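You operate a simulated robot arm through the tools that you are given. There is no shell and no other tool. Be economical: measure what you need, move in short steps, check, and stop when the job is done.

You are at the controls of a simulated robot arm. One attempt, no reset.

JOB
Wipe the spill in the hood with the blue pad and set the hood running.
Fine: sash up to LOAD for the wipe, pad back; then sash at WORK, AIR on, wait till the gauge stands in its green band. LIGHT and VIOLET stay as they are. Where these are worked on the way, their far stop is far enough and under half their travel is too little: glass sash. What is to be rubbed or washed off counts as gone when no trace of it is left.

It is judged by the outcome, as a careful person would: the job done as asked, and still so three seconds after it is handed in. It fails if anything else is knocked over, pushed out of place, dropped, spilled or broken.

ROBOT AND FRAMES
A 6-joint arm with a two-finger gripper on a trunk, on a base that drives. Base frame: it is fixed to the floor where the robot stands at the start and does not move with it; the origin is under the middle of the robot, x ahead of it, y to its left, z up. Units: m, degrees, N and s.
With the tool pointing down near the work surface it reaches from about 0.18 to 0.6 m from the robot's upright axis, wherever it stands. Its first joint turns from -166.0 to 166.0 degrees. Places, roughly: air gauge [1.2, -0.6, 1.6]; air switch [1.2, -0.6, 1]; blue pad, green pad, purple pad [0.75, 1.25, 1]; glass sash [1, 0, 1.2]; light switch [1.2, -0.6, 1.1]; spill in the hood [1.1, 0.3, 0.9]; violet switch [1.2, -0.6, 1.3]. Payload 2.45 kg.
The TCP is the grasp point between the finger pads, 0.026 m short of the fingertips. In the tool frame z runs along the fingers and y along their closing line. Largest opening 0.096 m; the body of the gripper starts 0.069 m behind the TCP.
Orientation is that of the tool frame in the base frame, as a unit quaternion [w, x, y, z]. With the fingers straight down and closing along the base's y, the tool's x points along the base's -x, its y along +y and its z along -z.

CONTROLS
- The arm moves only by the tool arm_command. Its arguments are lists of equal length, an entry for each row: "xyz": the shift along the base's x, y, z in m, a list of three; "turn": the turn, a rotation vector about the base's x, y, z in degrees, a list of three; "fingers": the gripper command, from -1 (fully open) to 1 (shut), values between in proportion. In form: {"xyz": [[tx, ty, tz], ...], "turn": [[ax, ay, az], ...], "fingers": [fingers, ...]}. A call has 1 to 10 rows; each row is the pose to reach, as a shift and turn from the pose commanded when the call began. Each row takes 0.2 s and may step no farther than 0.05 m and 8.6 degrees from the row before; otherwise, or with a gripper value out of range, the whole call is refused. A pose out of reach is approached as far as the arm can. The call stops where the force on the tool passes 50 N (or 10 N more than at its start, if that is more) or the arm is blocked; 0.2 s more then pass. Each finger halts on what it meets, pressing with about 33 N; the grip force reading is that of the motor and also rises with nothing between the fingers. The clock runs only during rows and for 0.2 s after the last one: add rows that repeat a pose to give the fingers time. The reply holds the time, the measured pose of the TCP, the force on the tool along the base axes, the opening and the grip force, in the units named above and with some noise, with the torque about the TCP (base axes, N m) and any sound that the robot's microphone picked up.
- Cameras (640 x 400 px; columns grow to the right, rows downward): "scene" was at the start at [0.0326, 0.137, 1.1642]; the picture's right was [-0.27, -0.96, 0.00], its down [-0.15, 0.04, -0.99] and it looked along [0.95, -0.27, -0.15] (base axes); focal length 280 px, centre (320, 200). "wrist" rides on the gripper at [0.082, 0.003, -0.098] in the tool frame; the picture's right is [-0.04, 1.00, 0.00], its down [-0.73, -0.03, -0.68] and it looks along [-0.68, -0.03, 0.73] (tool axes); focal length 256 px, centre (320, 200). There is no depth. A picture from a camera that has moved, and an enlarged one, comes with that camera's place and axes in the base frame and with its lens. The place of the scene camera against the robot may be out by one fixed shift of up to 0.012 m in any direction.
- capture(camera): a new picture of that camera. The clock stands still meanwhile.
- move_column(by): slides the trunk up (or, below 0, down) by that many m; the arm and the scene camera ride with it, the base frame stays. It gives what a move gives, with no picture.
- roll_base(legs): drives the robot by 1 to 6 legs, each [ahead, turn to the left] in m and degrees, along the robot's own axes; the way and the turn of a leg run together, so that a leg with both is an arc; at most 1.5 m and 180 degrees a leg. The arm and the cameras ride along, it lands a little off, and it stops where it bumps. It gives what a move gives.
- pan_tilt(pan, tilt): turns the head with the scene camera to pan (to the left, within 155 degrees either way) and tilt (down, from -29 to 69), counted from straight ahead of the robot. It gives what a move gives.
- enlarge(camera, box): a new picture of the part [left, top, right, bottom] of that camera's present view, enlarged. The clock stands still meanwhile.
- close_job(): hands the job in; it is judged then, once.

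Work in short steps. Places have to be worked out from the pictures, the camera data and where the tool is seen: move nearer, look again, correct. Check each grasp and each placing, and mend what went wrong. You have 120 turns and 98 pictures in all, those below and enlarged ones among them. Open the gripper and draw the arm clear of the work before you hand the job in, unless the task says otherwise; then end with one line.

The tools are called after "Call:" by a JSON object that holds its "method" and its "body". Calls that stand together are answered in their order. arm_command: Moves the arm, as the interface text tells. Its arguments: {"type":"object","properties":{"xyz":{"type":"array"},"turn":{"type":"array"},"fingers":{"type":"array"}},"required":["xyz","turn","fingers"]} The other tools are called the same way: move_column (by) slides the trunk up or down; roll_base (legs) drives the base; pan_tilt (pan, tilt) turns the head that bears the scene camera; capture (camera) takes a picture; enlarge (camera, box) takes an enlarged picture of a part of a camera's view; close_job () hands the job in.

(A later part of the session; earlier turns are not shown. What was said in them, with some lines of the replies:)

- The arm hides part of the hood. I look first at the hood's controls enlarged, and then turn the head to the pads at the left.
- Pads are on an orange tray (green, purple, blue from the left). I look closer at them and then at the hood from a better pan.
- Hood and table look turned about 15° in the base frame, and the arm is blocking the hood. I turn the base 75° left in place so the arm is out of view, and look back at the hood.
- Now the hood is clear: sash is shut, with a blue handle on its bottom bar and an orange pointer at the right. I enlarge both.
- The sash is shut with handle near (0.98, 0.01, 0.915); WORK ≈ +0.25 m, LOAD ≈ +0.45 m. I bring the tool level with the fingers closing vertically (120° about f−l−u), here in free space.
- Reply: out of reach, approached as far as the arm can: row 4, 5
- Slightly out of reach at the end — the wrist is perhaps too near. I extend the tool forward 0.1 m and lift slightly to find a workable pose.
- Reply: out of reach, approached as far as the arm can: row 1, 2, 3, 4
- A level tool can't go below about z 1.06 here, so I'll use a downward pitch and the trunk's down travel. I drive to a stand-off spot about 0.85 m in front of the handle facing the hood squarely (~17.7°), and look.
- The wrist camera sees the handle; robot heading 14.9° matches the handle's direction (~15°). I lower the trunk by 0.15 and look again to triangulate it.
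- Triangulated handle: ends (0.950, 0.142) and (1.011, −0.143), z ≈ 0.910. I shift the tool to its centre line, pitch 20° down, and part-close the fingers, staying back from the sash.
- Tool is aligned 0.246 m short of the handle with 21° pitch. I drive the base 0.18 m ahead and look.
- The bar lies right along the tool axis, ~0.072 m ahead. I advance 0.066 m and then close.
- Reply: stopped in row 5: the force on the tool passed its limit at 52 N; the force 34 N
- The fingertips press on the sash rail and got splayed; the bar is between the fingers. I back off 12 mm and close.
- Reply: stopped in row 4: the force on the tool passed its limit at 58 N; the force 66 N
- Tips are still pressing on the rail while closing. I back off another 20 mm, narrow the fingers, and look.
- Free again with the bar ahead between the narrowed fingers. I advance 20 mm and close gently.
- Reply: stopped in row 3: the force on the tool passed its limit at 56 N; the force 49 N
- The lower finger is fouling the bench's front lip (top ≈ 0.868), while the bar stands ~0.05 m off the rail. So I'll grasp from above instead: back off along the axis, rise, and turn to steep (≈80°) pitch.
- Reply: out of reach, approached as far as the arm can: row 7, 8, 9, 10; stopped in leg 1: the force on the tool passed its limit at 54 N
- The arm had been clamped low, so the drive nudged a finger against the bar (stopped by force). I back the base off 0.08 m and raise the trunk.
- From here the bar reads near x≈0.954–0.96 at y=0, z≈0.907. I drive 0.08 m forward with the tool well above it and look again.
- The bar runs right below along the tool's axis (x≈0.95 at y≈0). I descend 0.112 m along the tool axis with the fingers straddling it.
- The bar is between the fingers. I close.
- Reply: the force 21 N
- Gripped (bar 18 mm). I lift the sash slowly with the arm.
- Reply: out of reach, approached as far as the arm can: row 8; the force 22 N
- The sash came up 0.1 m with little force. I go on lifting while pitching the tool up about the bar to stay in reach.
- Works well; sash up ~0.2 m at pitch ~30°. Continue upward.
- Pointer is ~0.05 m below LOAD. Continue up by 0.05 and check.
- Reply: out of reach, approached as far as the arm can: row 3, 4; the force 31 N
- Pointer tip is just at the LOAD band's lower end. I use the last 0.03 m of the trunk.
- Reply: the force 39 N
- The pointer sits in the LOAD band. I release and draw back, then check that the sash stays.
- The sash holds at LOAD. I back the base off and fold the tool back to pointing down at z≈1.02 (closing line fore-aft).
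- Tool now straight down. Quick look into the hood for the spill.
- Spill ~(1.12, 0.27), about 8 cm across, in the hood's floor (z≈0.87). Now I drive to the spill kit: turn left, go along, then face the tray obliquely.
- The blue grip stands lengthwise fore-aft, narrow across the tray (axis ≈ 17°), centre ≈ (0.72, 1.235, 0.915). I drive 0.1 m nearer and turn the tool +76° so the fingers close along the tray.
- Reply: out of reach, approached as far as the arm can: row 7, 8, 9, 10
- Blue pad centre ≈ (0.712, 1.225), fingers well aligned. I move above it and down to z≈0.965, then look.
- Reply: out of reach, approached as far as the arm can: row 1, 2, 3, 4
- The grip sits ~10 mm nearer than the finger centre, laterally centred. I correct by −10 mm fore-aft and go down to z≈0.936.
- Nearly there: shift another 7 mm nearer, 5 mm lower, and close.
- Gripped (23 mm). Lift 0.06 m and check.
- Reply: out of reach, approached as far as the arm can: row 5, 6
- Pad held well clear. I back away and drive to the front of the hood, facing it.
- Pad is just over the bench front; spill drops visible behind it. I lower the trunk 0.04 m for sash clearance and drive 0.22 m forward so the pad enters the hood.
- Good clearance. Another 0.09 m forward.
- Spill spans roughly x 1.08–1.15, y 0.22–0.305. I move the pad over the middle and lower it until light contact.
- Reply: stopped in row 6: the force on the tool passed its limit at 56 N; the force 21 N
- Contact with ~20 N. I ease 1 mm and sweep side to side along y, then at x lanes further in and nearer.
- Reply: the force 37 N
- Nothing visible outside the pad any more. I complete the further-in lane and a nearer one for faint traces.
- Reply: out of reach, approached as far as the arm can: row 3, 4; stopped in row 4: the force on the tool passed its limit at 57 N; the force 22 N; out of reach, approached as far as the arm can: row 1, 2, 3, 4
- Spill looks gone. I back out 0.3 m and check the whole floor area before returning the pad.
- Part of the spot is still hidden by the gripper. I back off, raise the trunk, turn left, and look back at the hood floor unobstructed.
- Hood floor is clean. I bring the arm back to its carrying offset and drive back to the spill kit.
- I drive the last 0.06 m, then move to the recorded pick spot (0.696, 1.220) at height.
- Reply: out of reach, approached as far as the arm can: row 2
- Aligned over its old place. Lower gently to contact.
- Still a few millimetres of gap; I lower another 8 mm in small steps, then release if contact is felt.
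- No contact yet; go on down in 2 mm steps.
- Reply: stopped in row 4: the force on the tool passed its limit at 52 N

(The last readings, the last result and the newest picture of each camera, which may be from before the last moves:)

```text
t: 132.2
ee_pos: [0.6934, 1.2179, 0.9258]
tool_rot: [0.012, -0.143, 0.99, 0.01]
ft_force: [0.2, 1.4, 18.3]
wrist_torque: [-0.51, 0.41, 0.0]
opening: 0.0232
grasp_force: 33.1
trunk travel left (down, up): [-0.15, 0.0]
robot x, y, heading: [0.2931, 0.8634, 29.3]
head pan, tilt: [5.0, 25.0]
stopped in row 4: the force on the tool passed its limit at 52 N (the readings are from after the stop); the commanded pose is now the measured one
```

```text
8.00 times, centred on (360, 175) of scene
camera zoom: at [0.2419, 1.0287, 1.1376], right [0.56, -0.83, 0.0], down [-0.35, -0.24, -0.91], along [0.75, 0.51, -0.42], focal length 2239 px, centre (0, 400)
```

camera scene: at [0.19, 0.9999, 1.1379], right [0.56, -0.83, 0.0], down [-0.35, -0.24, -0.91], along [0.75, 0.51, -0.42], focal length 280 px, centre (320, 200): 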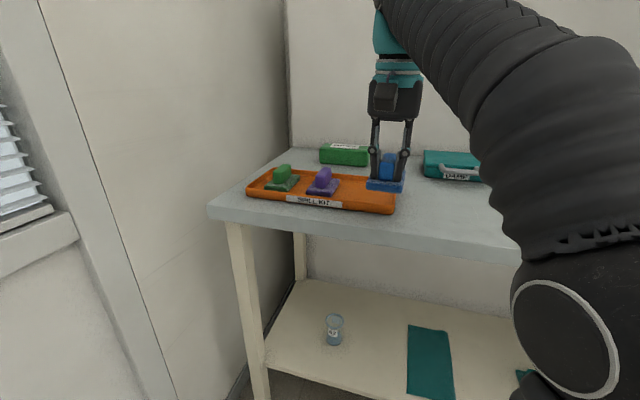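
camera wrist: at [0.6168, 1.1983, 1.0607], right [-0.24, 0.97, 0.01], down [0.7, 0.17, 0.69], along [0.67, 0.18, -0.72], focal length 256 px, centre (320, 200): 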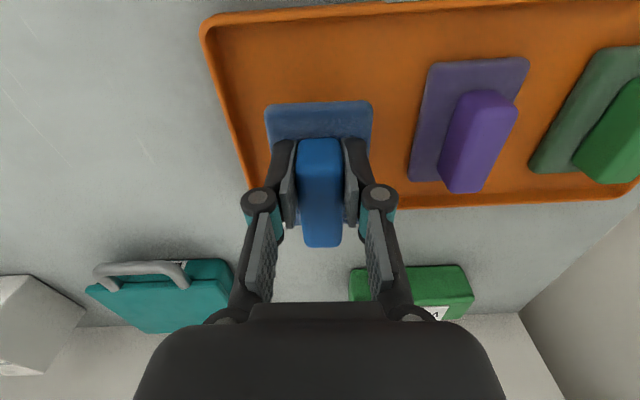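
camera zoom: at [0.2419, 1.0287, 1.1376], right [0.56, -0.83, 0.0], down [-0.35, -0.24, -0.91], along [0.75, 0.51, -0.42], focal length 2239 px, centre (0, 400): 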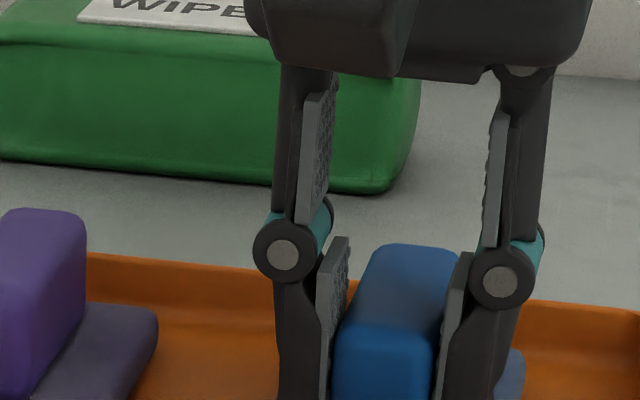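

Contact made. I ease 1.5 mm, open and rise straight up.

Call:
{"method": "arm_command", "body": {"xyz": [[0, 0, 0.0015], [0, 0, 0.0015], [0, 0, 0.0015], [0, 0, 0.015], [0, 0, 0.035], [0, 0, 0.055], [-0.02, -0.01, 0.065]], "turn": [[0, 0, 0], [0, 0, 0], [0, 0, 0], [0, 0, 0], [0, 0, 0], [0, 0, 0], [0, 0, 0]], "fingers": [0.6, 0.0, -0.3, -0.3, -0.3, -0.3, -0.3]}}

Call:
{"method": "enlarge", "body": {"camera": "scene", "box": [270, 130, 430, 230]}}

```text
t: 133.8
ee_pos: [0.6733, 1.2116, 0.9876]
tool_rot: [0.01, -0.142, 0.99, 0.008]
ft_force: [0.4, -0.5, -0.9]
wrist_torque: [0.0, 0.04, -0.01]
opening: 0.0624
grasp_force: 0.1
trunk travel left (down, up): [-0.15, 0.0]
robot x, y, heading: [0.2918, 0.8659, 29.0]
head pan, tilt: [5.0, 25.0]
```

```text
4.00 times, centred on (350, 180) of scene
camera zoom: at [0.2427, 1.0294, 1.1379], right [0.56, -0.83, 0.0], down [-0.35, -0.24, -0.91], along [0.75, 0.51, -0.42], focal length 1120 px, centre (200, 280)
```

zoom: 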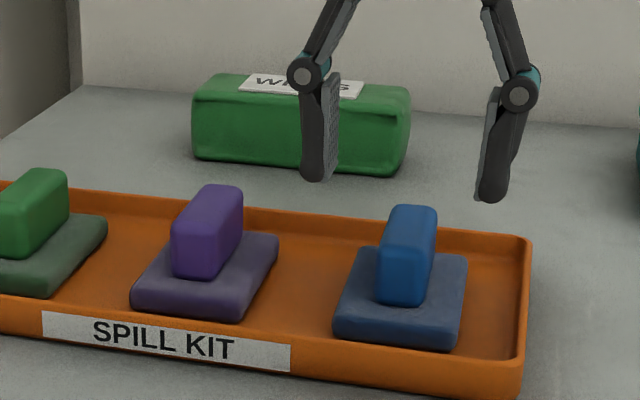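

The blue pad is back in its place. I back away from the table and turn the tool level again (fingers closing vertically), rising as I go.

Call:
{"method": "roll_base", "body": {"legs": [[-0.35, 0]]}}

Call:
{"method": "arm_command", "body": {"xyz": [[0, 0, 0], [0, 0, 0]], "turn": [[0, 0, 6.3], [0, 0, 12.6]], "fingers": [-0.3, -0.3]}}

Call:
{"method": "arm_command", "body": {"xyz": [[0, 0, 0], [0, 0, 0], [0, 0, 0.01], [0, 0, 0.02], [0, 0, 0.03], [0, 0, 0.04], [0, 0, 0.06], [0, 0, 0.08], [0, 0, 0.1], [0, 0, 0.12]], "turn": [[6.28, -1.8, -4.62], [12.56, -3.6, -9.23], [18.84, -5.4, -13.85], [25.12, -7.2, -18.46], [31.4, -9.0, -23.08], [37.68, -10.8, -27.7], [43.96, -12.6, -32.3], [50.24, -14.4, -36.9], [56.52, -16.2, -41.5], [62.8, -18.0, -46.2]], "fingers": [-0.3, -0.3, -0.3, -0.3, -0.3, -0.3, -0.3, -0.3, -0.3, -0.3]}}

Call:
{"method": "arm_command", "body": {"xyz": [[0, 0, 0.03], [0, 0, 0.06], [0, 0, 0.1], [0, 0, 0.14], [0, 0, 0.18], [0, 0, 0.22], [0, 0, 0.25]], "turn": [[6.28, -1.8, -4.62], [12.56, -3.6, -9.23], [18.84, -5.4, -13.85], [25.12, -7.2, -18.46], [31.4, -9.0, -23.08], [31.4, -9.0, -23.08], [31.4, -9.0, -23.08]], "fingers": [-0.3, -0.3, -0.3, -0.3, -0.3, -0.3, -0.3]}}

```text
t: 136.1
ee_pos: [0.3707, 1.0442, 0.9861]
tool_rot: [0.011, -0.146, 0.989, 0.007]
ft_force: [0.5, 0.0, -0.1]
wrist_torque: [-0.02, -0.03, 0.0]
opening: 0.0624
grasp_force: 0.1
trunk travel left (down, up): [-0.15, 0.0]
robot x, y, heading: [-0.0125, 0.6961, 29.2]
head pan, tilt: [5.0, 25.0]
```

```text
t: 136.7
ee_pos: [0.3712, 1.0452, 0.9875]
tool_rot: [0.01, -0.254, 0.967, 0.008]
ft_force: [0.0, -0.9, -0.4]
wrist_torque: [0.04, -0.01, 0.01]
opening: 0.0624
grasp_force: 0.1
trunk travel left (down, up): [-0.15, 0.0]
robot x, y, heading: [-0.0073, 0.6949, 28.9]
head pan, tilt: [5.0, 25.0]
```

```text
t: 138.9
ee_pos: [0.3713, 1.0464, 1.1079]
tool_rot: [0.278, 0.169, 0.828, 0.456]
ft_force: [0.9, -0.2, 0.5]
wrist_torque: [0.02, 0.01, 0.03]
opening: 0.0627
grasp_force: 0.1
trunk travel left (down, up): [-0.15, 0.0]
robot x, y, heading: [-0.0097, 0.6935, 29.2]
head pan, tilt: [5.0, 25.0]
```

```text
t: 140.5
ee_pos: [0.3712, 1.0444, 1.3539]
tool_rot: [0.37, 0.362, 0.603, 0.608]
ft_force: [1.0, 0.1, -0.2]
wrist_torque: [0.0, 0.02, -0.01]
opening: 0.0625
grasp_force: 0.2
trunk travel left (down, up): [-0.15, 0.0]
robot x, y, heading: [-0.0077, 0.6991, 29.3]
head pan, tilt: [5.0, 25.0]
```

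Tool level at z 1.354. I drive to a stand-off in front of the sash handle.

Call:
{"method": "roll_base", "body": {"legs": [[0, -98.8], [1.048, 0], [0, 84.6]]}}

Call:
{"method": "capture", "body": {"camera": "wrist"}}

```text
t: 153.5
ee_pos: [0.7897, -0.065, 1.3546]
tool_rot: [0.462, 0.454, 0.536, 0.541]
ft_force: [1.2, 0.8, -0.9]
wrist_torque: [-0.01, -0.03, 0.01]
opening: 0.0625
grasp_force: 0.0
trunk travel left (down, up): [-0.15, 0.0]
robot x, y, heading: [0.3186, -0.275, 10.8]
head pan, tilt: [5.0, 25.0]
```

```text
29 pictures are left
camera wrist: at [0.6791, 0.0004, 1.3561], right [-0.01, -0.04, 1.0], down [-0.55, -0.83, -0.03], along [0.83, -0.55, -0.01], focal length 256 px, centre (320, 200)
```

wrist: 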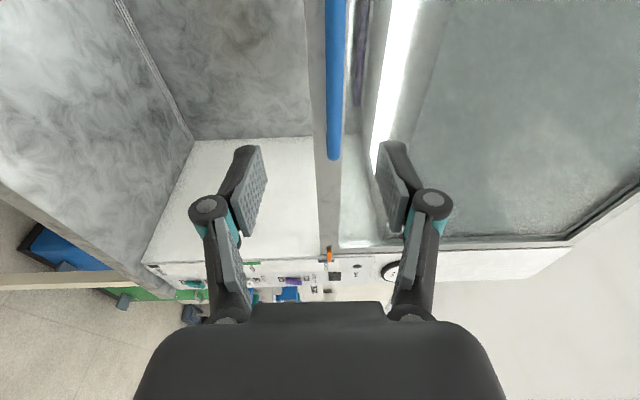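

I correct the heading by +4°, drive 0.12 m forward, raise 14 mm and look.

Call:
{"method": "roll_base", "body": {"legs": [[0, 4.1], [0.11, 0]]}}

Call:
{"method": "arm_command", "body": {"xyz": [[0, 0, 0.014], [0, 0, 0.014]], "turn": [[0, 0, 0], [0, 0, 0]], "fingers": [-0.3, -0.3]}}

Call:
{"method": "capture", "body": {"camera": "wrist"}}

```text
t: 155.2
ee_pos: [0.8802, -0.0032, 1.3542]
tool_rot: [0.443, 0.435, 0.553, 0.556]
ft_force: [0.5, 0.5, -0.7]
wrist_torque: [0.01, -0.03, -0.01]
opening: 0.0623
grasp_force: 0.0
trunk travel left (down, up): [-0.15, 0.0]
robot x, y, heading: [0.4222, -0.2425, 14.7]
head pan, tilt: [5.0, 25.0]
```

```text
t: 155.8
ee_pos: [0.8805, -0.0025, 1.3684]
tool_rot: [0.442, 0.434, 0.553, 0.557]
ft_force: [0.7, -0.6, 0.3]
wrist_torque: [-0.04, 0.03, 0.01]
opening: 0.0624
grasp_force: 0.0
trunk travel left (down, up): [-0.15, 0.0]
robot x, y, heading: [0.4234, -0.2431, 14.7]
head pan, tilt: [5.0, 25.0]
```

```text
28 pictures are left
camera wrist: at [0.7656, 0.0545, 1.3694], right [0.0, -0.04, 1.0], down [-0.49, -0.87, -0.03], along [0.87, -0.49, -0.01], focal length 256 px, centre (320, 200)
```

wrist: 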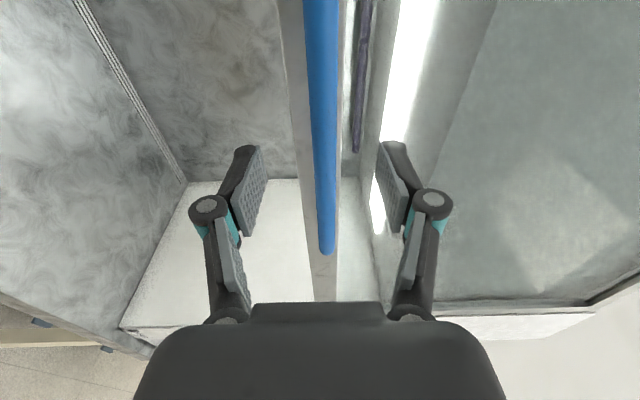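

Bar is centred between the fingers. Advance 0.066 m and close.

Call:
{"method": "arm_command", "body": {"xyz": [[0.02, 0.005, 0], [0.04, 0.011, 0], [0.055, 0.015, 0], [0.065, 0.017, 0], [0.065, 0.017, 0], [0.065, 0.017, 0], [0.065, 0.017, 0], [0.065, 0.017, 0]], "turn": [[0, 0, 0], [0, 0, 0], [0, 0, 0], [0, 0, 0], [0, 0, 0], [0, 0, 0], [0, 0, 0], [0, 0, 0]], "fingers": [-0.3, -0.3, -0.3, -0.3, 0.2, 0.6, 1, 1]}}

Call:
{"method": "capture", "body": {"camera": "wrist"}}

```text
t: 157.6
ee_pos: [0.9419, 0.0099, 1.36]
tool_rot: [0.443, 0.435, 0.552, 0.557]
ft_force: [-4.1, -2.4, -1.5]
wrist_torque: [0.4, 0.16, 0.24]
opening: 0.0166
grasp_force: 42.1
out of reach, approached as far as the arm can: row 3, 4, 5, 6, 7, 8
trunk travel left (down, up): [-0.15, 0.0]
robot x, y, heading: [0.4262, -0.2413, 15.2]
head pan, tilt: [5.0, 25.0]
```

```text
27 pictures are left
camera wrist: at [0.8277, 0.0679, 1.362], right [0.0, -0.04, 1.0], down [-0.49, -0.87, -0.04], along [0.87, -0.49, -0.01], focal length 256 px, centre (320, 200)
```

wrist: 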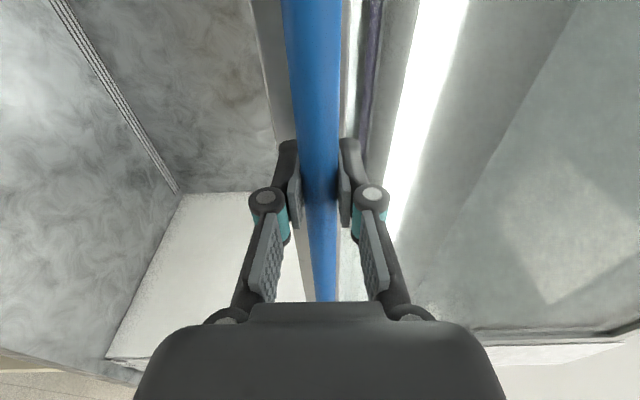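

Gripped. I pull down about 0.18 m and check the pointer against WORK.

Call:
{"method": "arm_command", "body": {"xyz": [[0, 0, -0.02], [0, 0, -0.04], [0, 0, -0.06], [0, 0, -0.08], [0, 0, -0.1], [0, 0, -0.12], [0, 0, -0.14], [0, 0, -0.16], [0, 0, -0.175], [0, 0, -0.18]], "turn": [[0, 0, 0], [0, 0, 0], [0, 0, 0], [0, 0, 0], [0, 0, 0], [0, 0, 0], [0, 0, 0], [0, 0, 0], [0, 0, 0], [0, 0, 0]], "fingers": [1, 1, 1, 1, 1, 1, 1, 1, 1, 1]}}

Call:
{"method": "pan_tilt", "body": {"pan": -50, "tilt": -5}}

Call:
{"method": "capture", "body": {"camera": "scene"}}

```text
t: 158.3
ee_pos: [0.926, -0.0028, 1.3515]
tool_rot: [0.456, 0.42, 0.52, 0.587]
ft_force: [18.0, 4.1, 9.7]
wrist_torque: [-0.88, -0.58, 0.47]
opening: 0.0178
grasp_force: 43.0
out of reach, approached as far as the arm can: row 1
trunk travel left (down, up): [-0.15, 0.0]
robot x, y, heading: [0.4273, -0.2473, 14.9]
head pan, tilt: [5.0, 25.0]
stopped in row 3: the force on the tool passed its limit at 85 N (the readings are from after the stop); the commanded pose is now the measured one
```

```text
t: 159.5
ee_pos: [0.9257, -0.0031, 1.3493]
tool_rot: [0.454, 0.422, 0.522, 0.585]
ft_force: [19.0, 4.3, 7.0]
wrist_torque: [-0.85, -0.34, -0.1]
opening: 0.0179
grasp_force: 42.5
trunk travel left (down, up): [-0.15, 0.0]
robot x, y, heading: [0.4285, -0.245, 14.6]
head pan, tilt: [-50.0, -5.0]
```

```text
26 pictures are left
camera scene: at [0.4053, -0.1532, 1.186], right [-0.57, -0.82, 0.0], down [0.07, -0.05, -1.0], along [0.82, -0.57, 0.09], focal length 280 px, centre (320, 200)
```

scene: 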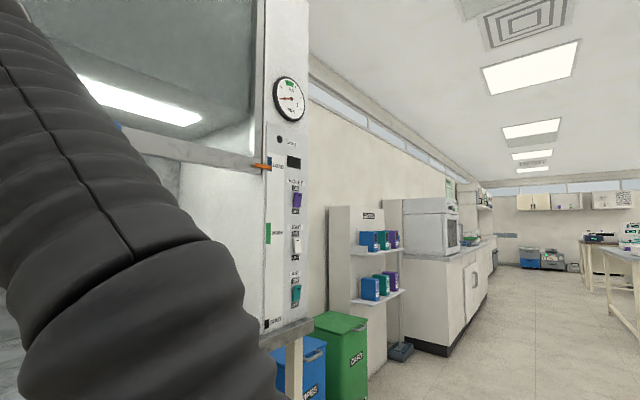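

The arm is at its reach limit up there, so the pull jerked and stopped; grip still holds. I use the trunk to carry the sash straight down 0.15 m instead.

Call:
{"method": "move_column", "body": {"by": -0.14}}

Call:
{"method": "capture", "body": {"camera": "wrist"}}

Call:
{"method": "capture", "body": {"camera": "scene"}}

```text
t: 161.2
ee_pos: [0.9262, -0.003, 1.2086]
tool_rot: [0.454, 0.424, 0.523, 0.584]
ft_force: [14.4, 0.6, -6.1]
wrist_torque: [-0.88, -0.11, 0.2]
opening: 0.0175
grasp_force: 42.5
trunk travel left (down, up): [-0.01, 0.14]
robot x, y, heading: [0.4231, -0.2448, 14.9]
head pan, tilt: [-50.0, -5.0]
```

```text
25 pictures are left
camera wrist: at [0.8116, 0.0541, 1.2042], right [-0.08, -0.08, 0.99], down [-0.49, -0.87, -0.11], along [0.87, -0.49, 0.03], focal length 256 px, centre (320, 200)
```

wrist: 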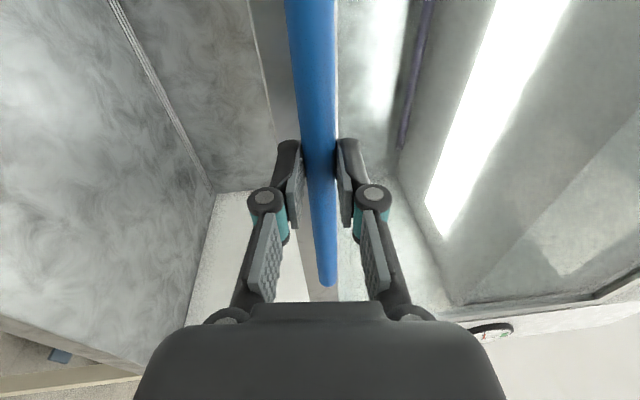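

```text
24 pictures are left
camera scene: at [0.4049, -0.1534, 1.0458], right [-0.57, -0.82, 0.0], down [0.07, -0.05, -1.0], along [0.82, -0.57, 0.09], focal length 280 px, centre (320, 200)
```

scene: 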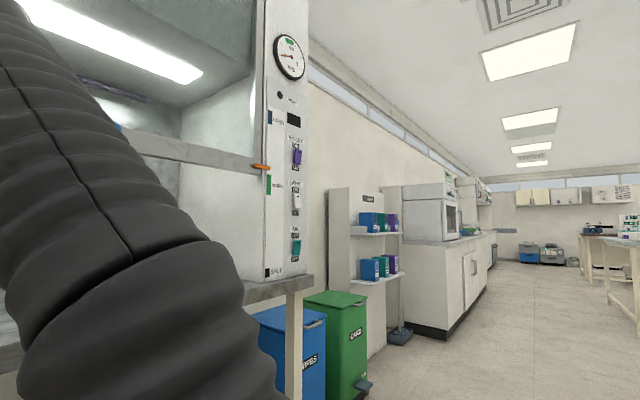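

Pointer is ~0.04 m above WORK. I lower with the arm by 0.035 and zoom in.

Call:
{"method": "arm_command", "body": {"xyz": [[0, 0, -0.008], [0, 0, -0.016], [0, 0, -0.024], [0, 0, -0.03], [0, 0, -0.035]], "turn": [[0, 0, 0], [0, 0, 0], [0, 0, 0], [0, 0, 0], [0, 0, 0]], "fingers": [1, 1, 1, 1, 1]}}

Call:
{"method": "enlarge", "body": {"camera": "scene", "box": [220, 140, 348, 220]}}

```text
t: 162.4
ee_pos: [0.9259, -0.0022, 1.1732]
tool_rot: [0.453, 0.422, 0.523, 0.586]
ft_force: [19.4, 8.8, 3.0]
wrist_torque: [-1.02, -0.26, -0.17]
opening: 0.0177
grasp_force: 43.3
trunk travel left (down, up): [-0.01, 0.14]
robot x, y, heading: [0.4261, -0.2449, 14.7]
head pan, tilt: [-50.0, -5.0]
```

```text
5.00 times, centred on (284, 180) of scene
camera zoom: at [0.4049, -0.153, 1.046], right [-0.57, -0.82, 0.0], down [0.07, -0.05, -1.0], along [0.82, -0.57, 0.09], focal length 1400 px, centre (500, 300)
```

zoom: 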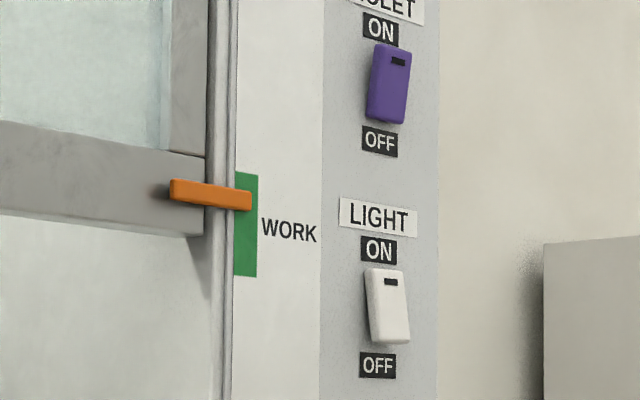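

Pointer is in the band's upper part; lower another 14 mm to centre it.

Call:
{"method": "arm_command", "body": {"xyz": [[0, 0, -0.007], [0, 0, -0.014], [0, 0, -0.014]], "turn": [[0, 0, 0], [0, 0, 0], [0, 0, 0]], "fingers": [1, 1, 1]}}

Call:
{"method": "arm_command", "body": {"xyz": [[0, 0, 0], [0, 0, 0], [0, 0, 0], [-0.03, -0.008, 0], [-0.06, -0.016, 0], [-0.1, -0.026, 0]], "turn": [[0, 0, 0], [0, 0, 0], [0, 0, 0], [0, 0, 0], [0, 0, 0], [0, 0, 0]], "fingers": [0.7, 0.2, -0.3, -0.3, -0.3, -0.3]}}

Call:
{"method": "enlarge", "body": {"camera": "scene", "box": [220, 140, 348, 220]}}

```text
t: 163.2
ee_pos: [0.9271, -0.0025, 1.1598]
tool_rot: [0.454, 0.422, 0.522, 0.586]
ft_force: [18.8, 7.6, 3.4]
wrist_torque: [-0.91, -0.3, 0.46]
opening: 0.0176
grasp_force: 43.6
trunk travel left (down, up): [-0.01, 0.14]
robot x, y, heading: [0.4275, -0.2432, 15.1]
head pan, tilt: [-50.0, -5.0]
```

```text
t: 164.6
ee_pos: [0.8222, -0.0292, 1.1627]
tool_rot: [0.454, 0.423, 0.521, 0.586]
ft_force: [0.3, 0.5, 0.0]
wrist_torque: [0.0, -0.04, -0.01]
opening: 0.0624
grasp_force: 0.2
trunk travel left (down, up): [-0.01, 0.14]
robot x, y, heading: [0.426, -0.2438, 14.9]
head pan, tilt: [-50.0, -5.0]
```

```text
5.00 times, centred on (284, 180) of scene
camera zoom: at [0.4038, -0.1535, 1.0461], right [-0.57, -0.82, 0.0], down [0.07, -0.05, -1.0], along [0.82, -0.57, 0.09], focal length 1400 px, centre (500, 300)
```

zoom: 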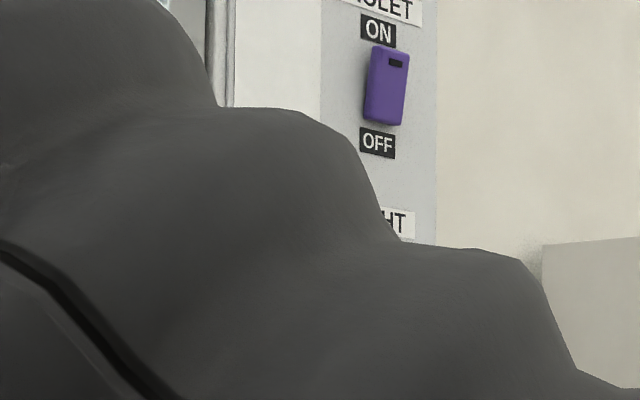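

Released. AIR rocker works out near (1.16, −0.60, 0.98). I back off, drive across to face it, then look at the panel.

Call:
{"method": "roll_base", "body": {"legs": [[-0.25, 0], [0, -73.4], [0.652, 0], [0, 73.4]]}}

Call:
{"method": "pan_tilt", "body": {"pan": 20, "tilt": 0}}

Call:
{"method": "capture", "body": {"camera": "scene"}}

Call:
{"method": "capture", "body": {"camera": "wrist"}}

```text
t: 175.9
ee_pos: [0.9101, -0.6318, 1.163]
tool_rot: [0.45, 0.42, 0.524, 0.589]
ft_force: [-0.4, -0.2, 0.5]
wrist_torque: [-0.01, 0.0, -0.03]
opening: 0.0627
grasp_force: 0.0
trunk travel left (down, up): [-0.01, 0.14]
robot x, y, heading: [0.519, -0.851, 15.6]
head pan, tilt: [-50.0, -5.0]
```

```text
t: 177.4
ee_pos: [0.9104, -0.6324, 1.1632]
tool_rot: [0.45, 0.419, 0.524, 0.588]
ft_force: [0.3, 0.0, 0.2]
wrist_torque: [-0.01, 0.0, 0.02]
opening: 0.0624
grasp_force: 0.0
trunk travel left (down, up): [-0.01, 0.14]
robot x, y, heading: [0.5195, -0.8526, 15.7]
head pan, tilt: [20.0, 0.0]
```

```text
21 pictures are left
camera scene: at [0.4951, -0.6599, 1.0383], right [0.58, -0.81, 0.0], down [0.0, 0.0, -1.0], along [0.81, 0.58, 0.0], focal length 280 px, centre (320, 200)
```

scene: 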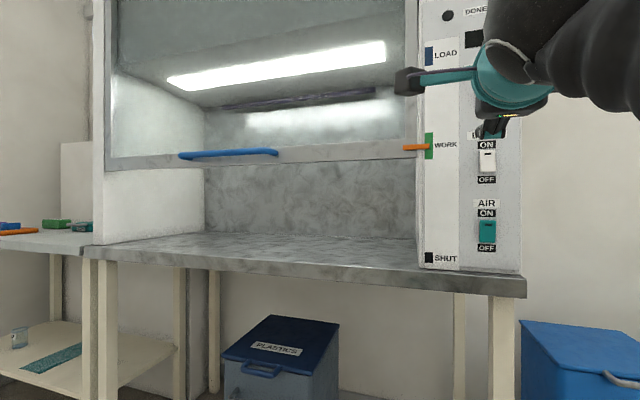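

```text
20 pictures are left
camera wrist: at [0.7951, -0.5769, 1.1586], right [-0.08, -0.08, 0.99], down [-0.48, -0.87, -0.11], along [0.88, -0.48, 0.03], focal length 256 px, centre (320, 200)
```

wrist: 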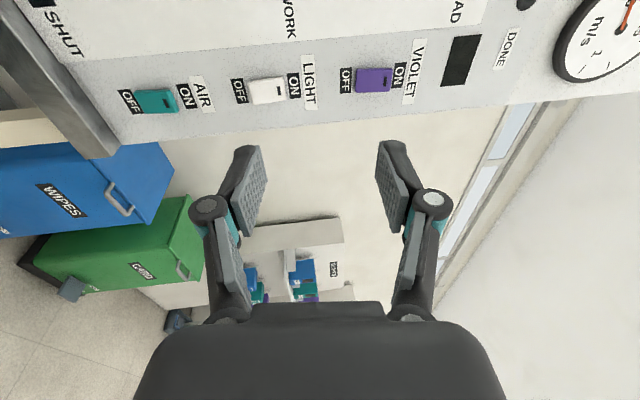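

Sash pointer stands in the WORK band. AIR rocker triangulates to (1.143, −0.606, 0.982). I close the fingers, level the tool and lower it to the rocker's ON half (z≈0.998), aligned laterally.

Call:
{"method": "arm_command", "body": {"xyz": [[0.002, -0.006, -0.02], [0.004, -0.012, -0.04], [0.005, -0.018, -0.06], [0.006, -0.024, -0.08], [0.008, -0.03, -0.1], [0.01, -0.037, -0.12], [0.01, -0.037, -0.14], [0.01, -0.037, -0.155], [0.01, -0.037, -0.165]], "turn": [[-0.2, 0.7, 0], [-0.4, 1.4, 0], [-0.6, 2.1, 0], [-0.8, 2.8, 0], [-1.0, 3.5, 0], [-1.2, 4.2, 0], [-1.4, 4.9, 0], [-1.6, 5.8, 0], [-1.6, 5.8, 0]], "fingers": [1, 1, 1, 1, 1, 1, 1, 1, 1]}}

Call:
{"method": "roll_base", "body": {"legs": [[0.11, 0]]}}

Call:
{"method": "capture", "body": {"camera": "wrist"}}

Call:
{"method": "capture", "body": {"camera": "scene"}}

```text
t: 179.4
ee_pos: [0.9199, -0.6705, 0.9973]
tool_rot: [0.429, 0.442, 0.554, 0.559]
ft_force: [-1.0, 0.2, 0.5]
wrist_torque: [-0.03, -0.01, -0.03]
opening: 0.0
grasp_force: 28.6
trunk travel left (down, up): [-0.01, 0.14]
robot x, y, heading: [0.5208, -0.8514, 15.7]
head pan, tilt: [20.0, 0.0]
```

```text
t: 180.5
ee_pos: [1.0248, -0.644, 0.9958]
tool_rot: [0.431, 0.444, 0.553, 0.558]
ft_force: [-0.2, 0.7, 0.5]
wrist_torque: [0.0, -0.01, 0.01]
opening: 0.0
grasp_force: 28.7
trunk travel left (down, up): [-0.01, 0.14]
robot x, y, heading: [0.624, -0.8259, 15.5]
head pan, tilt: [20.0, 0.0]
```

```text
19 pictures are left
camera wrist: at [0.9097, -0.5878, 1.0023], right [0.02, -0.06, 1.0], down [-0.49, -0.87, -0.04], along [0.87, -0.49, -0.04], focal length 256 px, centre (320, 200)
```

wrist: 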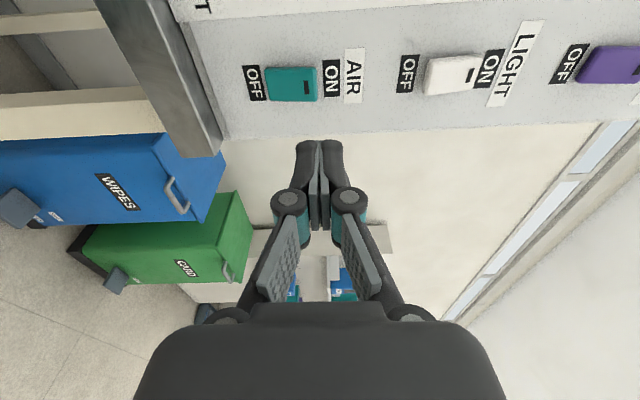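

```text
18 pictures are left
camera scene: at [0.6002, -0.631, 1.0383], right [0.58, -0.82, 0.0], down [0.0, 0.0, -1.0], along [0.82, 0.58, 0.0], focal length 280 px, centre (320, 200)
```

scene: 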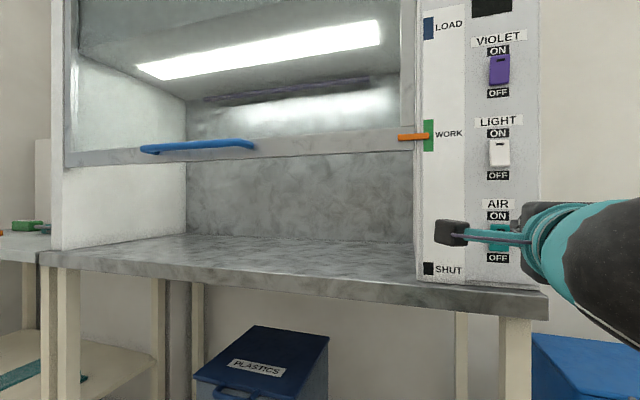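

Closer view puts the rocker at z 0.956–0.991, so ON half ≈ 0.983. I lower 13 mm and advance until contact.

Call:
{"method": "arm_command", "body": {"xyz": [[0, 0.006, -0.013], [0.02, 0.011, -0.013], [0.04, 0.016, -0.013], [0.05, 0.018, -0.013], [0.06, 0.021, -0.013], [0.07, 0.023, -0.013], [0.078, 0.025, -0.013]], "turn": [[0, 0, 0], [0, 0, 0], [0, 0, 0], [0, 0, 0], [0, 0, 0], [0, 0, 0], [0, 0, 0]], "fingers": [1, 1, 1, 1, 1, 1, 1]}}

Call:
{"method": "capture", "body": {"camera": "wrist"}}

```text
t: 182.1
ee_pos: [1.1014, -0.619, 0.9836]
tool_rot: [0.43, 0.444, 0.554, 0.558]
ft_force: [0.3, 0.6, 0.2]
wrist_torque: [-0.01, -0.02, -0.03]
opening: 0.0001
grasp_force: 28.4
trunk travel left (down, up): [-0.01, 0.14]
robot x, y, heading: [0.6221, -0.821, 15.5]
head pan, tilt: [20.0, 0.0]
```

```text
17 pictures are left
camera wrist: at [0.9863, -0.5624, 0.9889], right [0.02, -0.06, 1.0], down [-0.49, -0.87, -0.04], along [0.87, -0.49, -0.04], focal length 256 px, centre (320, 200)
```

wrist: 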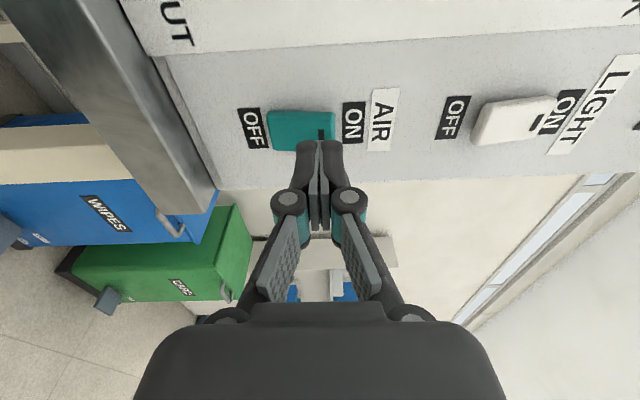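

The tips are aimed at the rocker's ON end. I advance further until force builds.

Call:
{"method": "arm_command", "body": {"xyz": [[0.008, 0.003, 0], [0.016, 0.005, 0], [0.022, 0.007, 0], [0.028, 0.008, 0], [0.034, 0.01, 0]], "turn": [[0, 0, 0], [0, 0, 0], [0, 0, 0], [0, 0, 0], [0, 0, 0]], "fingers": [1, 1, 1, 1, 1]}}

Call:
{"method": "capture", "body": {"camera": "wrist"}}

```text
t: 183.3
ee_pos: [1.1361, -0.6094, 0.984]
tool_rot: [0.431, 0.444, 0.553, 0.558]
ft_force: [-0.5, -0.4, 0.0]
wrist_torque: [-0.04, -0.02, -0.01]
opening: 0.0
grasp_force: 28.4
trunk travel left (down, up): [-0.01, 0.14]
robot x, y, heading: [0.6198, -0.8218, 15.1]
head pan, tilt: [20.0, 0.0]
```

```text
16 pictures are left
camera wrist: at [1.0214, -0.5529, 0.9891], right [0.02, -0.06, 1.0], down [-0.49, -0.87, -0.04], along [0.87, -0.49, -0.04], focal length 256 px, centre (320, 200)
```

wrist: 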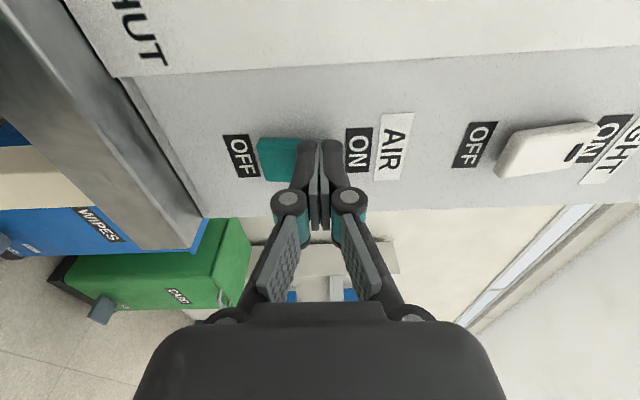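

Almost touching; press on in small steps (shifted 5 mm right to centre).

Call:
{"method": "arm_command", "body": {"xyz": [[0.006, -0.004, 0], [0.011, -0.003, 0], [0.016, -0.002, 0], [0.02, -0.001, 0], [0.024, 0.0, 0], [0.028, 0.001, 0]], "turn": [[0, 0, 0], [0, 0, 0], [0, 0, 0], [0, 0, 0], [0, 0, 0], [0, 0, 0]], "fingers": [1, 1, 1, 1, 1, 1]}}

Call:
{"method": "capture", "body": {"camera": "wrist"}}

```text
t: 183.9
ee_pos: [1.1421, -0.6133, 0.985]
tool_rot: [0.43, 0.444, 0.553, 0.559]
ft_force: [-23.7, -7.0, -6.2]
wrist_torque: [-0.15, 0.33, 0.24]
opening: 0.0
grasp_force: 28.4
trunk travel left (down, up): [-0.01, 0.14]
robot x, y, heading: [0.6209, -0.8247, 15.5]
head pan, tilt: [20.0, 0.0]
stopped in row 2: the force on the tool passed its limit at 60 N (the readings are from after the stop); the commanded pose is now the measured one
```

```text
15 pictures are left
camera wrist: at [1.0269, -0.5566, 0.9909], right [0.02, -0.06, 1.0], down [-0.49, -0.87, -0.04], along [0.87, -0.49, -0.04], focal length 256 px, centre (320, 200)
```

wrist: 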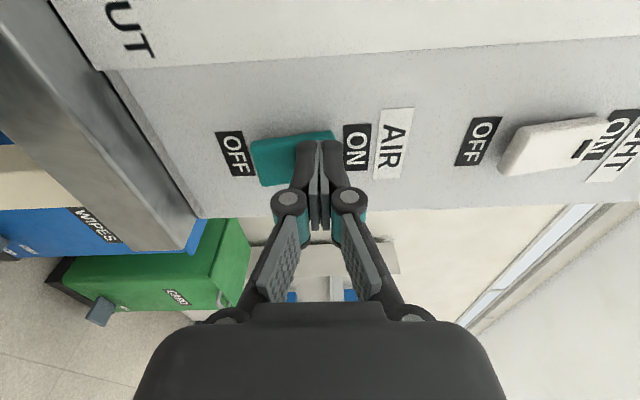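

The rocker now tilts like LIGHT's (ON). I draw back and look at the panel and gauge.

Call:
{"method": "arm_command", "body": {"xyz": [[-0.03, -0.008, 0], [-0.06, -0.016, 0], [-0.09, -0.024, 0], [-0.12, -0.032, 0]], "turn": [[0, 0, 0], [0, 0, 0], [0, 0, 0], [0, 0, 0]], "fingers": [1, 1, 1, 1]}}

Call:
{"method": "roll_base", "body": {"legs": [[-0.3, 0]]}}

Call:
{"method": "pan_tilt", "body": {"pan": 12, "tilt": -12}}

Call:
{"method": "capture", "body": {"camera": "scene"}}

```text
t: 184.9
ee_pos: [1.0249, -0.641, 0.9825]
tool_rot: [0.43, 0.444, 0.553, 0.558]
ft_force: [0.1, -0.1, 0.3]
wrist_torque: [0.0, -0.04, 0.01]
opening: 0.0001
grasp_force: 28.3
trunk travel left (down, up): [-0.01, 0.14]
robot x, y, heading: [0.6254, -0.8242, 15.1]
head pan, tilt: [20.0, 0.0]
```

```text
t: 187.0
ee_pos: [0.7344, -0.722, 0.9843]
tool_rot: [0.43, 0.444, 0.553, 0.558]
ft_force: [-1.0, -0.1, -0.2]
wrist_torque: [0.01, 0.01, -0.03]
opening: 0.0
grasp_force: 28.1
trunk travel left (down, up): [-0.01, 0.14]
robot x, y, heading: [0.3324, -0.9028, 15.6]
head pan, tilt: [20.0, 0.0]
```

```text
t: 187.7
ee_pos: [0.7331, -0.7206, 0.9846]
tool_rot: [0.431, 0.445, 0.554, 0.557]
ft_force: [-0.5, 0.2, 0.6]
wrist_torque: [0.02, 0.01, 0.01]
opening: 0.0
grasp_force: 28.2
trunk travel left (down, up): [-0.01, 0.14]
robot x, y, heading: [0.3361, -0.9025, 15.4]
head pan, tilt: [12.0, -12.0]
```

```text
14 pictures are left
camera scene: at [0.3087, -0.725, 1.0564], right [0.46, -0.89, 0.0], down [0.18, 0.1, -0.98], along [0.87, 0.45, 0.21], focal length 280 px, centre (320, 200)
```

scene: 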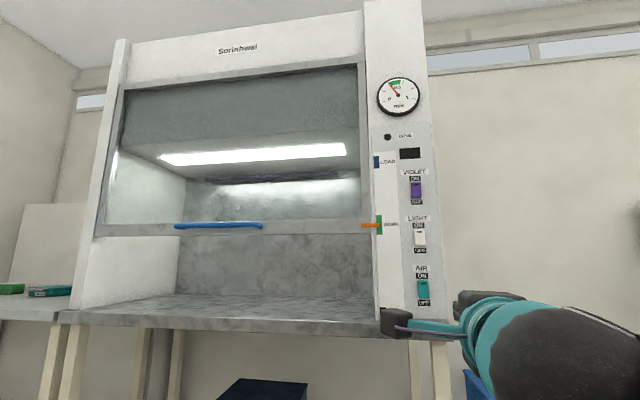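

The gauge is rising. I zoom on the gauge and the panel.

Call:
{"method": "enlarge", "body": {"camera": "scene", "box": [350, 65, 446, 125]}}

Call:
{"method": "enlarge", "body": {"camera": "scene", "box": [330, 130, 474, 310]}}

```text
6.67 times, centred on (398, 95) of scene
camera zoom: at [0.3087, -0.725, 1.0564], right [0.46, -0.89, 0.0], down [0.18, 0.1, -0.98], along [0.87, 0.45, 0.21], focal length 1866 px, centre (-200, 900)
```

zoom: 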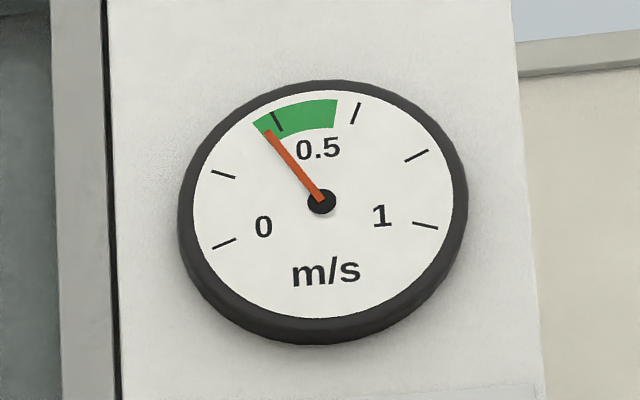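

```text
2.22 times, centred on (402, 220) of scene
camera zoom: at [0.3087, -0.725, 1.0564], right [0.46, -0.89, 0.0], down [0.18, 0.1, -0.98], along [0.87, 0.45, 0.21], focal length 622 px, centre (138, 156)
```

zoom: 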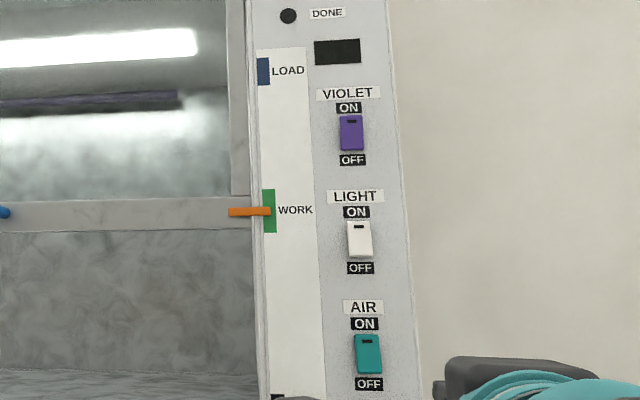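

Sash at WORK, AIR on, needle just entering the green. I open the gripper and let time run.

Call:
{"method": "arm_command", "body": {"xyz": [[0, 0, 0], [0, 0, 0], [0, 0, 0], [0, 0, 0], [0, 0, 0], [0, 0, 0], [0, 0, 0], [0, 0, 0], [0, 0, 0], [0, 0, 0]], "turn": [[0, 0, 0], [0, 0, 0], [0, 0, 0], [0, 0, 0], [0, 0, 0], [0, 0, 0], [0, 0, 0], [0, 0, 0], [0, 0, 0], [0, 0, 0]], "fingers": [-1, -1, -1, -1, -1, -1, -1, -1, -1, -1]}}

Call:
{"method": "arm_command", "body": {"xyz": [[0, 0, 0], [0, 0, 0], [0, 0, 0], [0, 0, 0], [0, 0, 0], [0, 0, 0], [0, 0, 0], [0, 0, 0], [0, 0, 0], [0, 0, 0]], "turn": [[0, 0, 0], [0, 0, 0], [0, 0, 0], [0, 0, 0], [0, 0, 0], [0, 0, 0], [0, 0, 0], [0, 0, 0], [0, 0, 0], [0, 0, 0]], "fingers": [-1, -1, -1, -1, -1, -1, -1, -1, -1, -1]}}

Call:
{"method": "enlarge", "body": {"camera": "scene", "box": [350, 65, 446, 125]}}

```text
t: 189.9
ee_pos: [0.7336, -0.7218, 0.9843]
tool_rot: [0.43, 0.444, 0.553, 0.558]
ft_force: [-1.2, -0.3, -0.6]
wrist_torque: [0.02, 0.01, -0.02]
opening: 0.0961
grasp_force: 0.0
trunk travel left (down, up): [-0.01, 0.14]
robot x, y, heading: [0.3324, -0.9064, 15.7]
head pan, tilt: [12.0, -12.0]
```

```text
t: 192.1
ee_pos: [0.7333, -0.7219, 0.9849]
tool_rot: [0.43, 0.444, 0.554, 0.558]
ft_force: [0.8, -0.4, 0.4]
wrist_torque: [0.02, 0.0, 0.04]
opening: 0.0959
grasp_force: 0.2
trunk travel left (down, up): [-0.01, 0.14]
robot x, y, heading: [0.3336, -0.9069, 15.2]
head pan, tilt: [12.0, -12.0]
```

```text
6.67 times, centred on (398, 95) of scene
camera zoom: at [0.3087, -0.725, 1.0565], right [0.46, -0.89, 0.0], down [0.18, 0.1, -0.98], along [0.87, 0.45, 0.21], focal length 1866 px, centre (-200, 900)
```

zoom: 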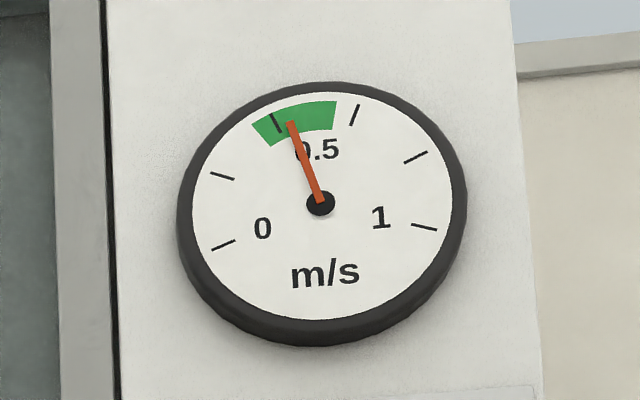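

The needle is in the middle of the green. I wait about 5 s more to see that it settles there, and check the DONE lamp too.

Call:
{"method": "arm_command", "body": {"xyz": [[0, 0, 0], [0, 0, 0], [0, 0, 0], [0, 0, 0], [0, 0, 0], [0, 0, 0], [0, 0, 0], [0, 0, 0], [0, 0, 0], [0, 0, 0]], "turn": [[0, 0, 0], [0, 0, 0], [0, 0, 0], [0, 0, 0], [0, 0, 0], [0, 0, 0], [0, 0, 0], [0, 0, 0], [0, 0, 0], [0, 0, 0]], "fingers": [-1, -1, -1, -1, -1, -1, -1, -1, -1, -1]}}

Call:
{"method": "arm_command", "body": {"xyz": [[0, 0, 0], [0, 0, 0], [0, 0, 0], [0, 0, 0], [0, 0, 0], [0, 0, 0], [0, 0, 0], [0, 0, 0], [0, 0, 0], [0, 0, 0]], "turn": [[0, 0, 0], [0, 0, 0], [0, 0, 0], [0, 0, 0], [0, 0, 0], [0, 0, 0], [0, 0, 0], [0, 0, 0], [0, 0, 0], [0, 0, 0]], "fingers": [-1, -1, -1, -1, -1, -1, -1, -1, -1, -1]}}

Call:
{"method": "enlarge", "body": {"camera": "scene", "box": [342, 65, 462, 165]}}

Call:
{"method": "capture", "body": {"camera": "scene"}}

```text
t: 194.3
ee_pos: [0.7331, -0.7201, 0.9834]
tool_rot: [0.431, 0.443, 0.554, 0.558]
ft_force: [-0.4, -0.2, 0.5]
wrist_torque: [-0.01, 0.01, -0.01]
opening: 0.0958
grasp_force: 0.1
trunk travel left (down, up): [-0.01, 0.14]
robot x, y, heading: [0.3324, -0.9053, 15.8]
head pan, tilt: [12.0, -12.0]
```

```text
t: 196.5
ee_pos: [0.7343, -0.7206, 0.9846]
tool_rot: [0.431, 0.445, 0.554, 0.557]
ft_force: [-0.4, -1.1, -0.2]
wrist_torque: [0.01, 0.02, -0.01]
opening: 0.096
grasp_force: 0.1
trunk travel left (down, up): [-0.01, 0.14]
robot x, y, heading: [0.3305, -0.9051, 15.1]
head pan, tilt: [12.0, -12.0]
```

```text
4.00 times, centred on (402, 115) of scene
camera zoom: at [0.3087, -0.725, 1.0565], right [0.46, -0.89, 0.0], down [0.18, 0.1, -0.98], along [0.87, 0.45, 0.21], focal length 1120 px, centre (-8, 540)
```

zoom: 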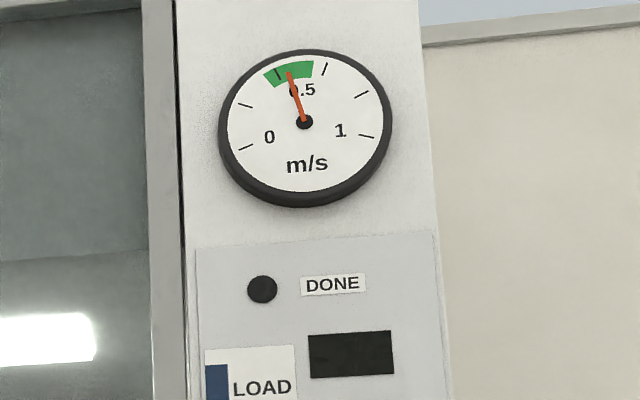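

```text
9 pictures are left
camera scene: at [0.3087, -0.725, 1.0565], right [0.46, -0.89, 0.0], down [0.18, 0.1, -0.98], along [0.87, 0.45, 0.21], focal length 280 px, centre (320, 200)
```

scene: 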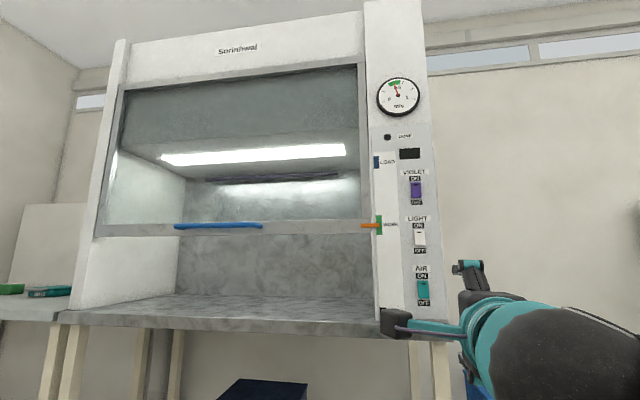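

The needle stands steady in the green band, the sash is at WORK, and AIR is on. LIGHT and VIOLET are unchanged, the floor is clean, the pad is back and the arm is clear, so I hand in.

Call:
{"method": "close_job", "body": {}}

```text
The job is handed in.
```

The spill is wiped up and the blue pad is back in its tray. The sash is at WORK, AIR is on with the gauge steady in its green band, and LIGHT and VIOLET are as they were.
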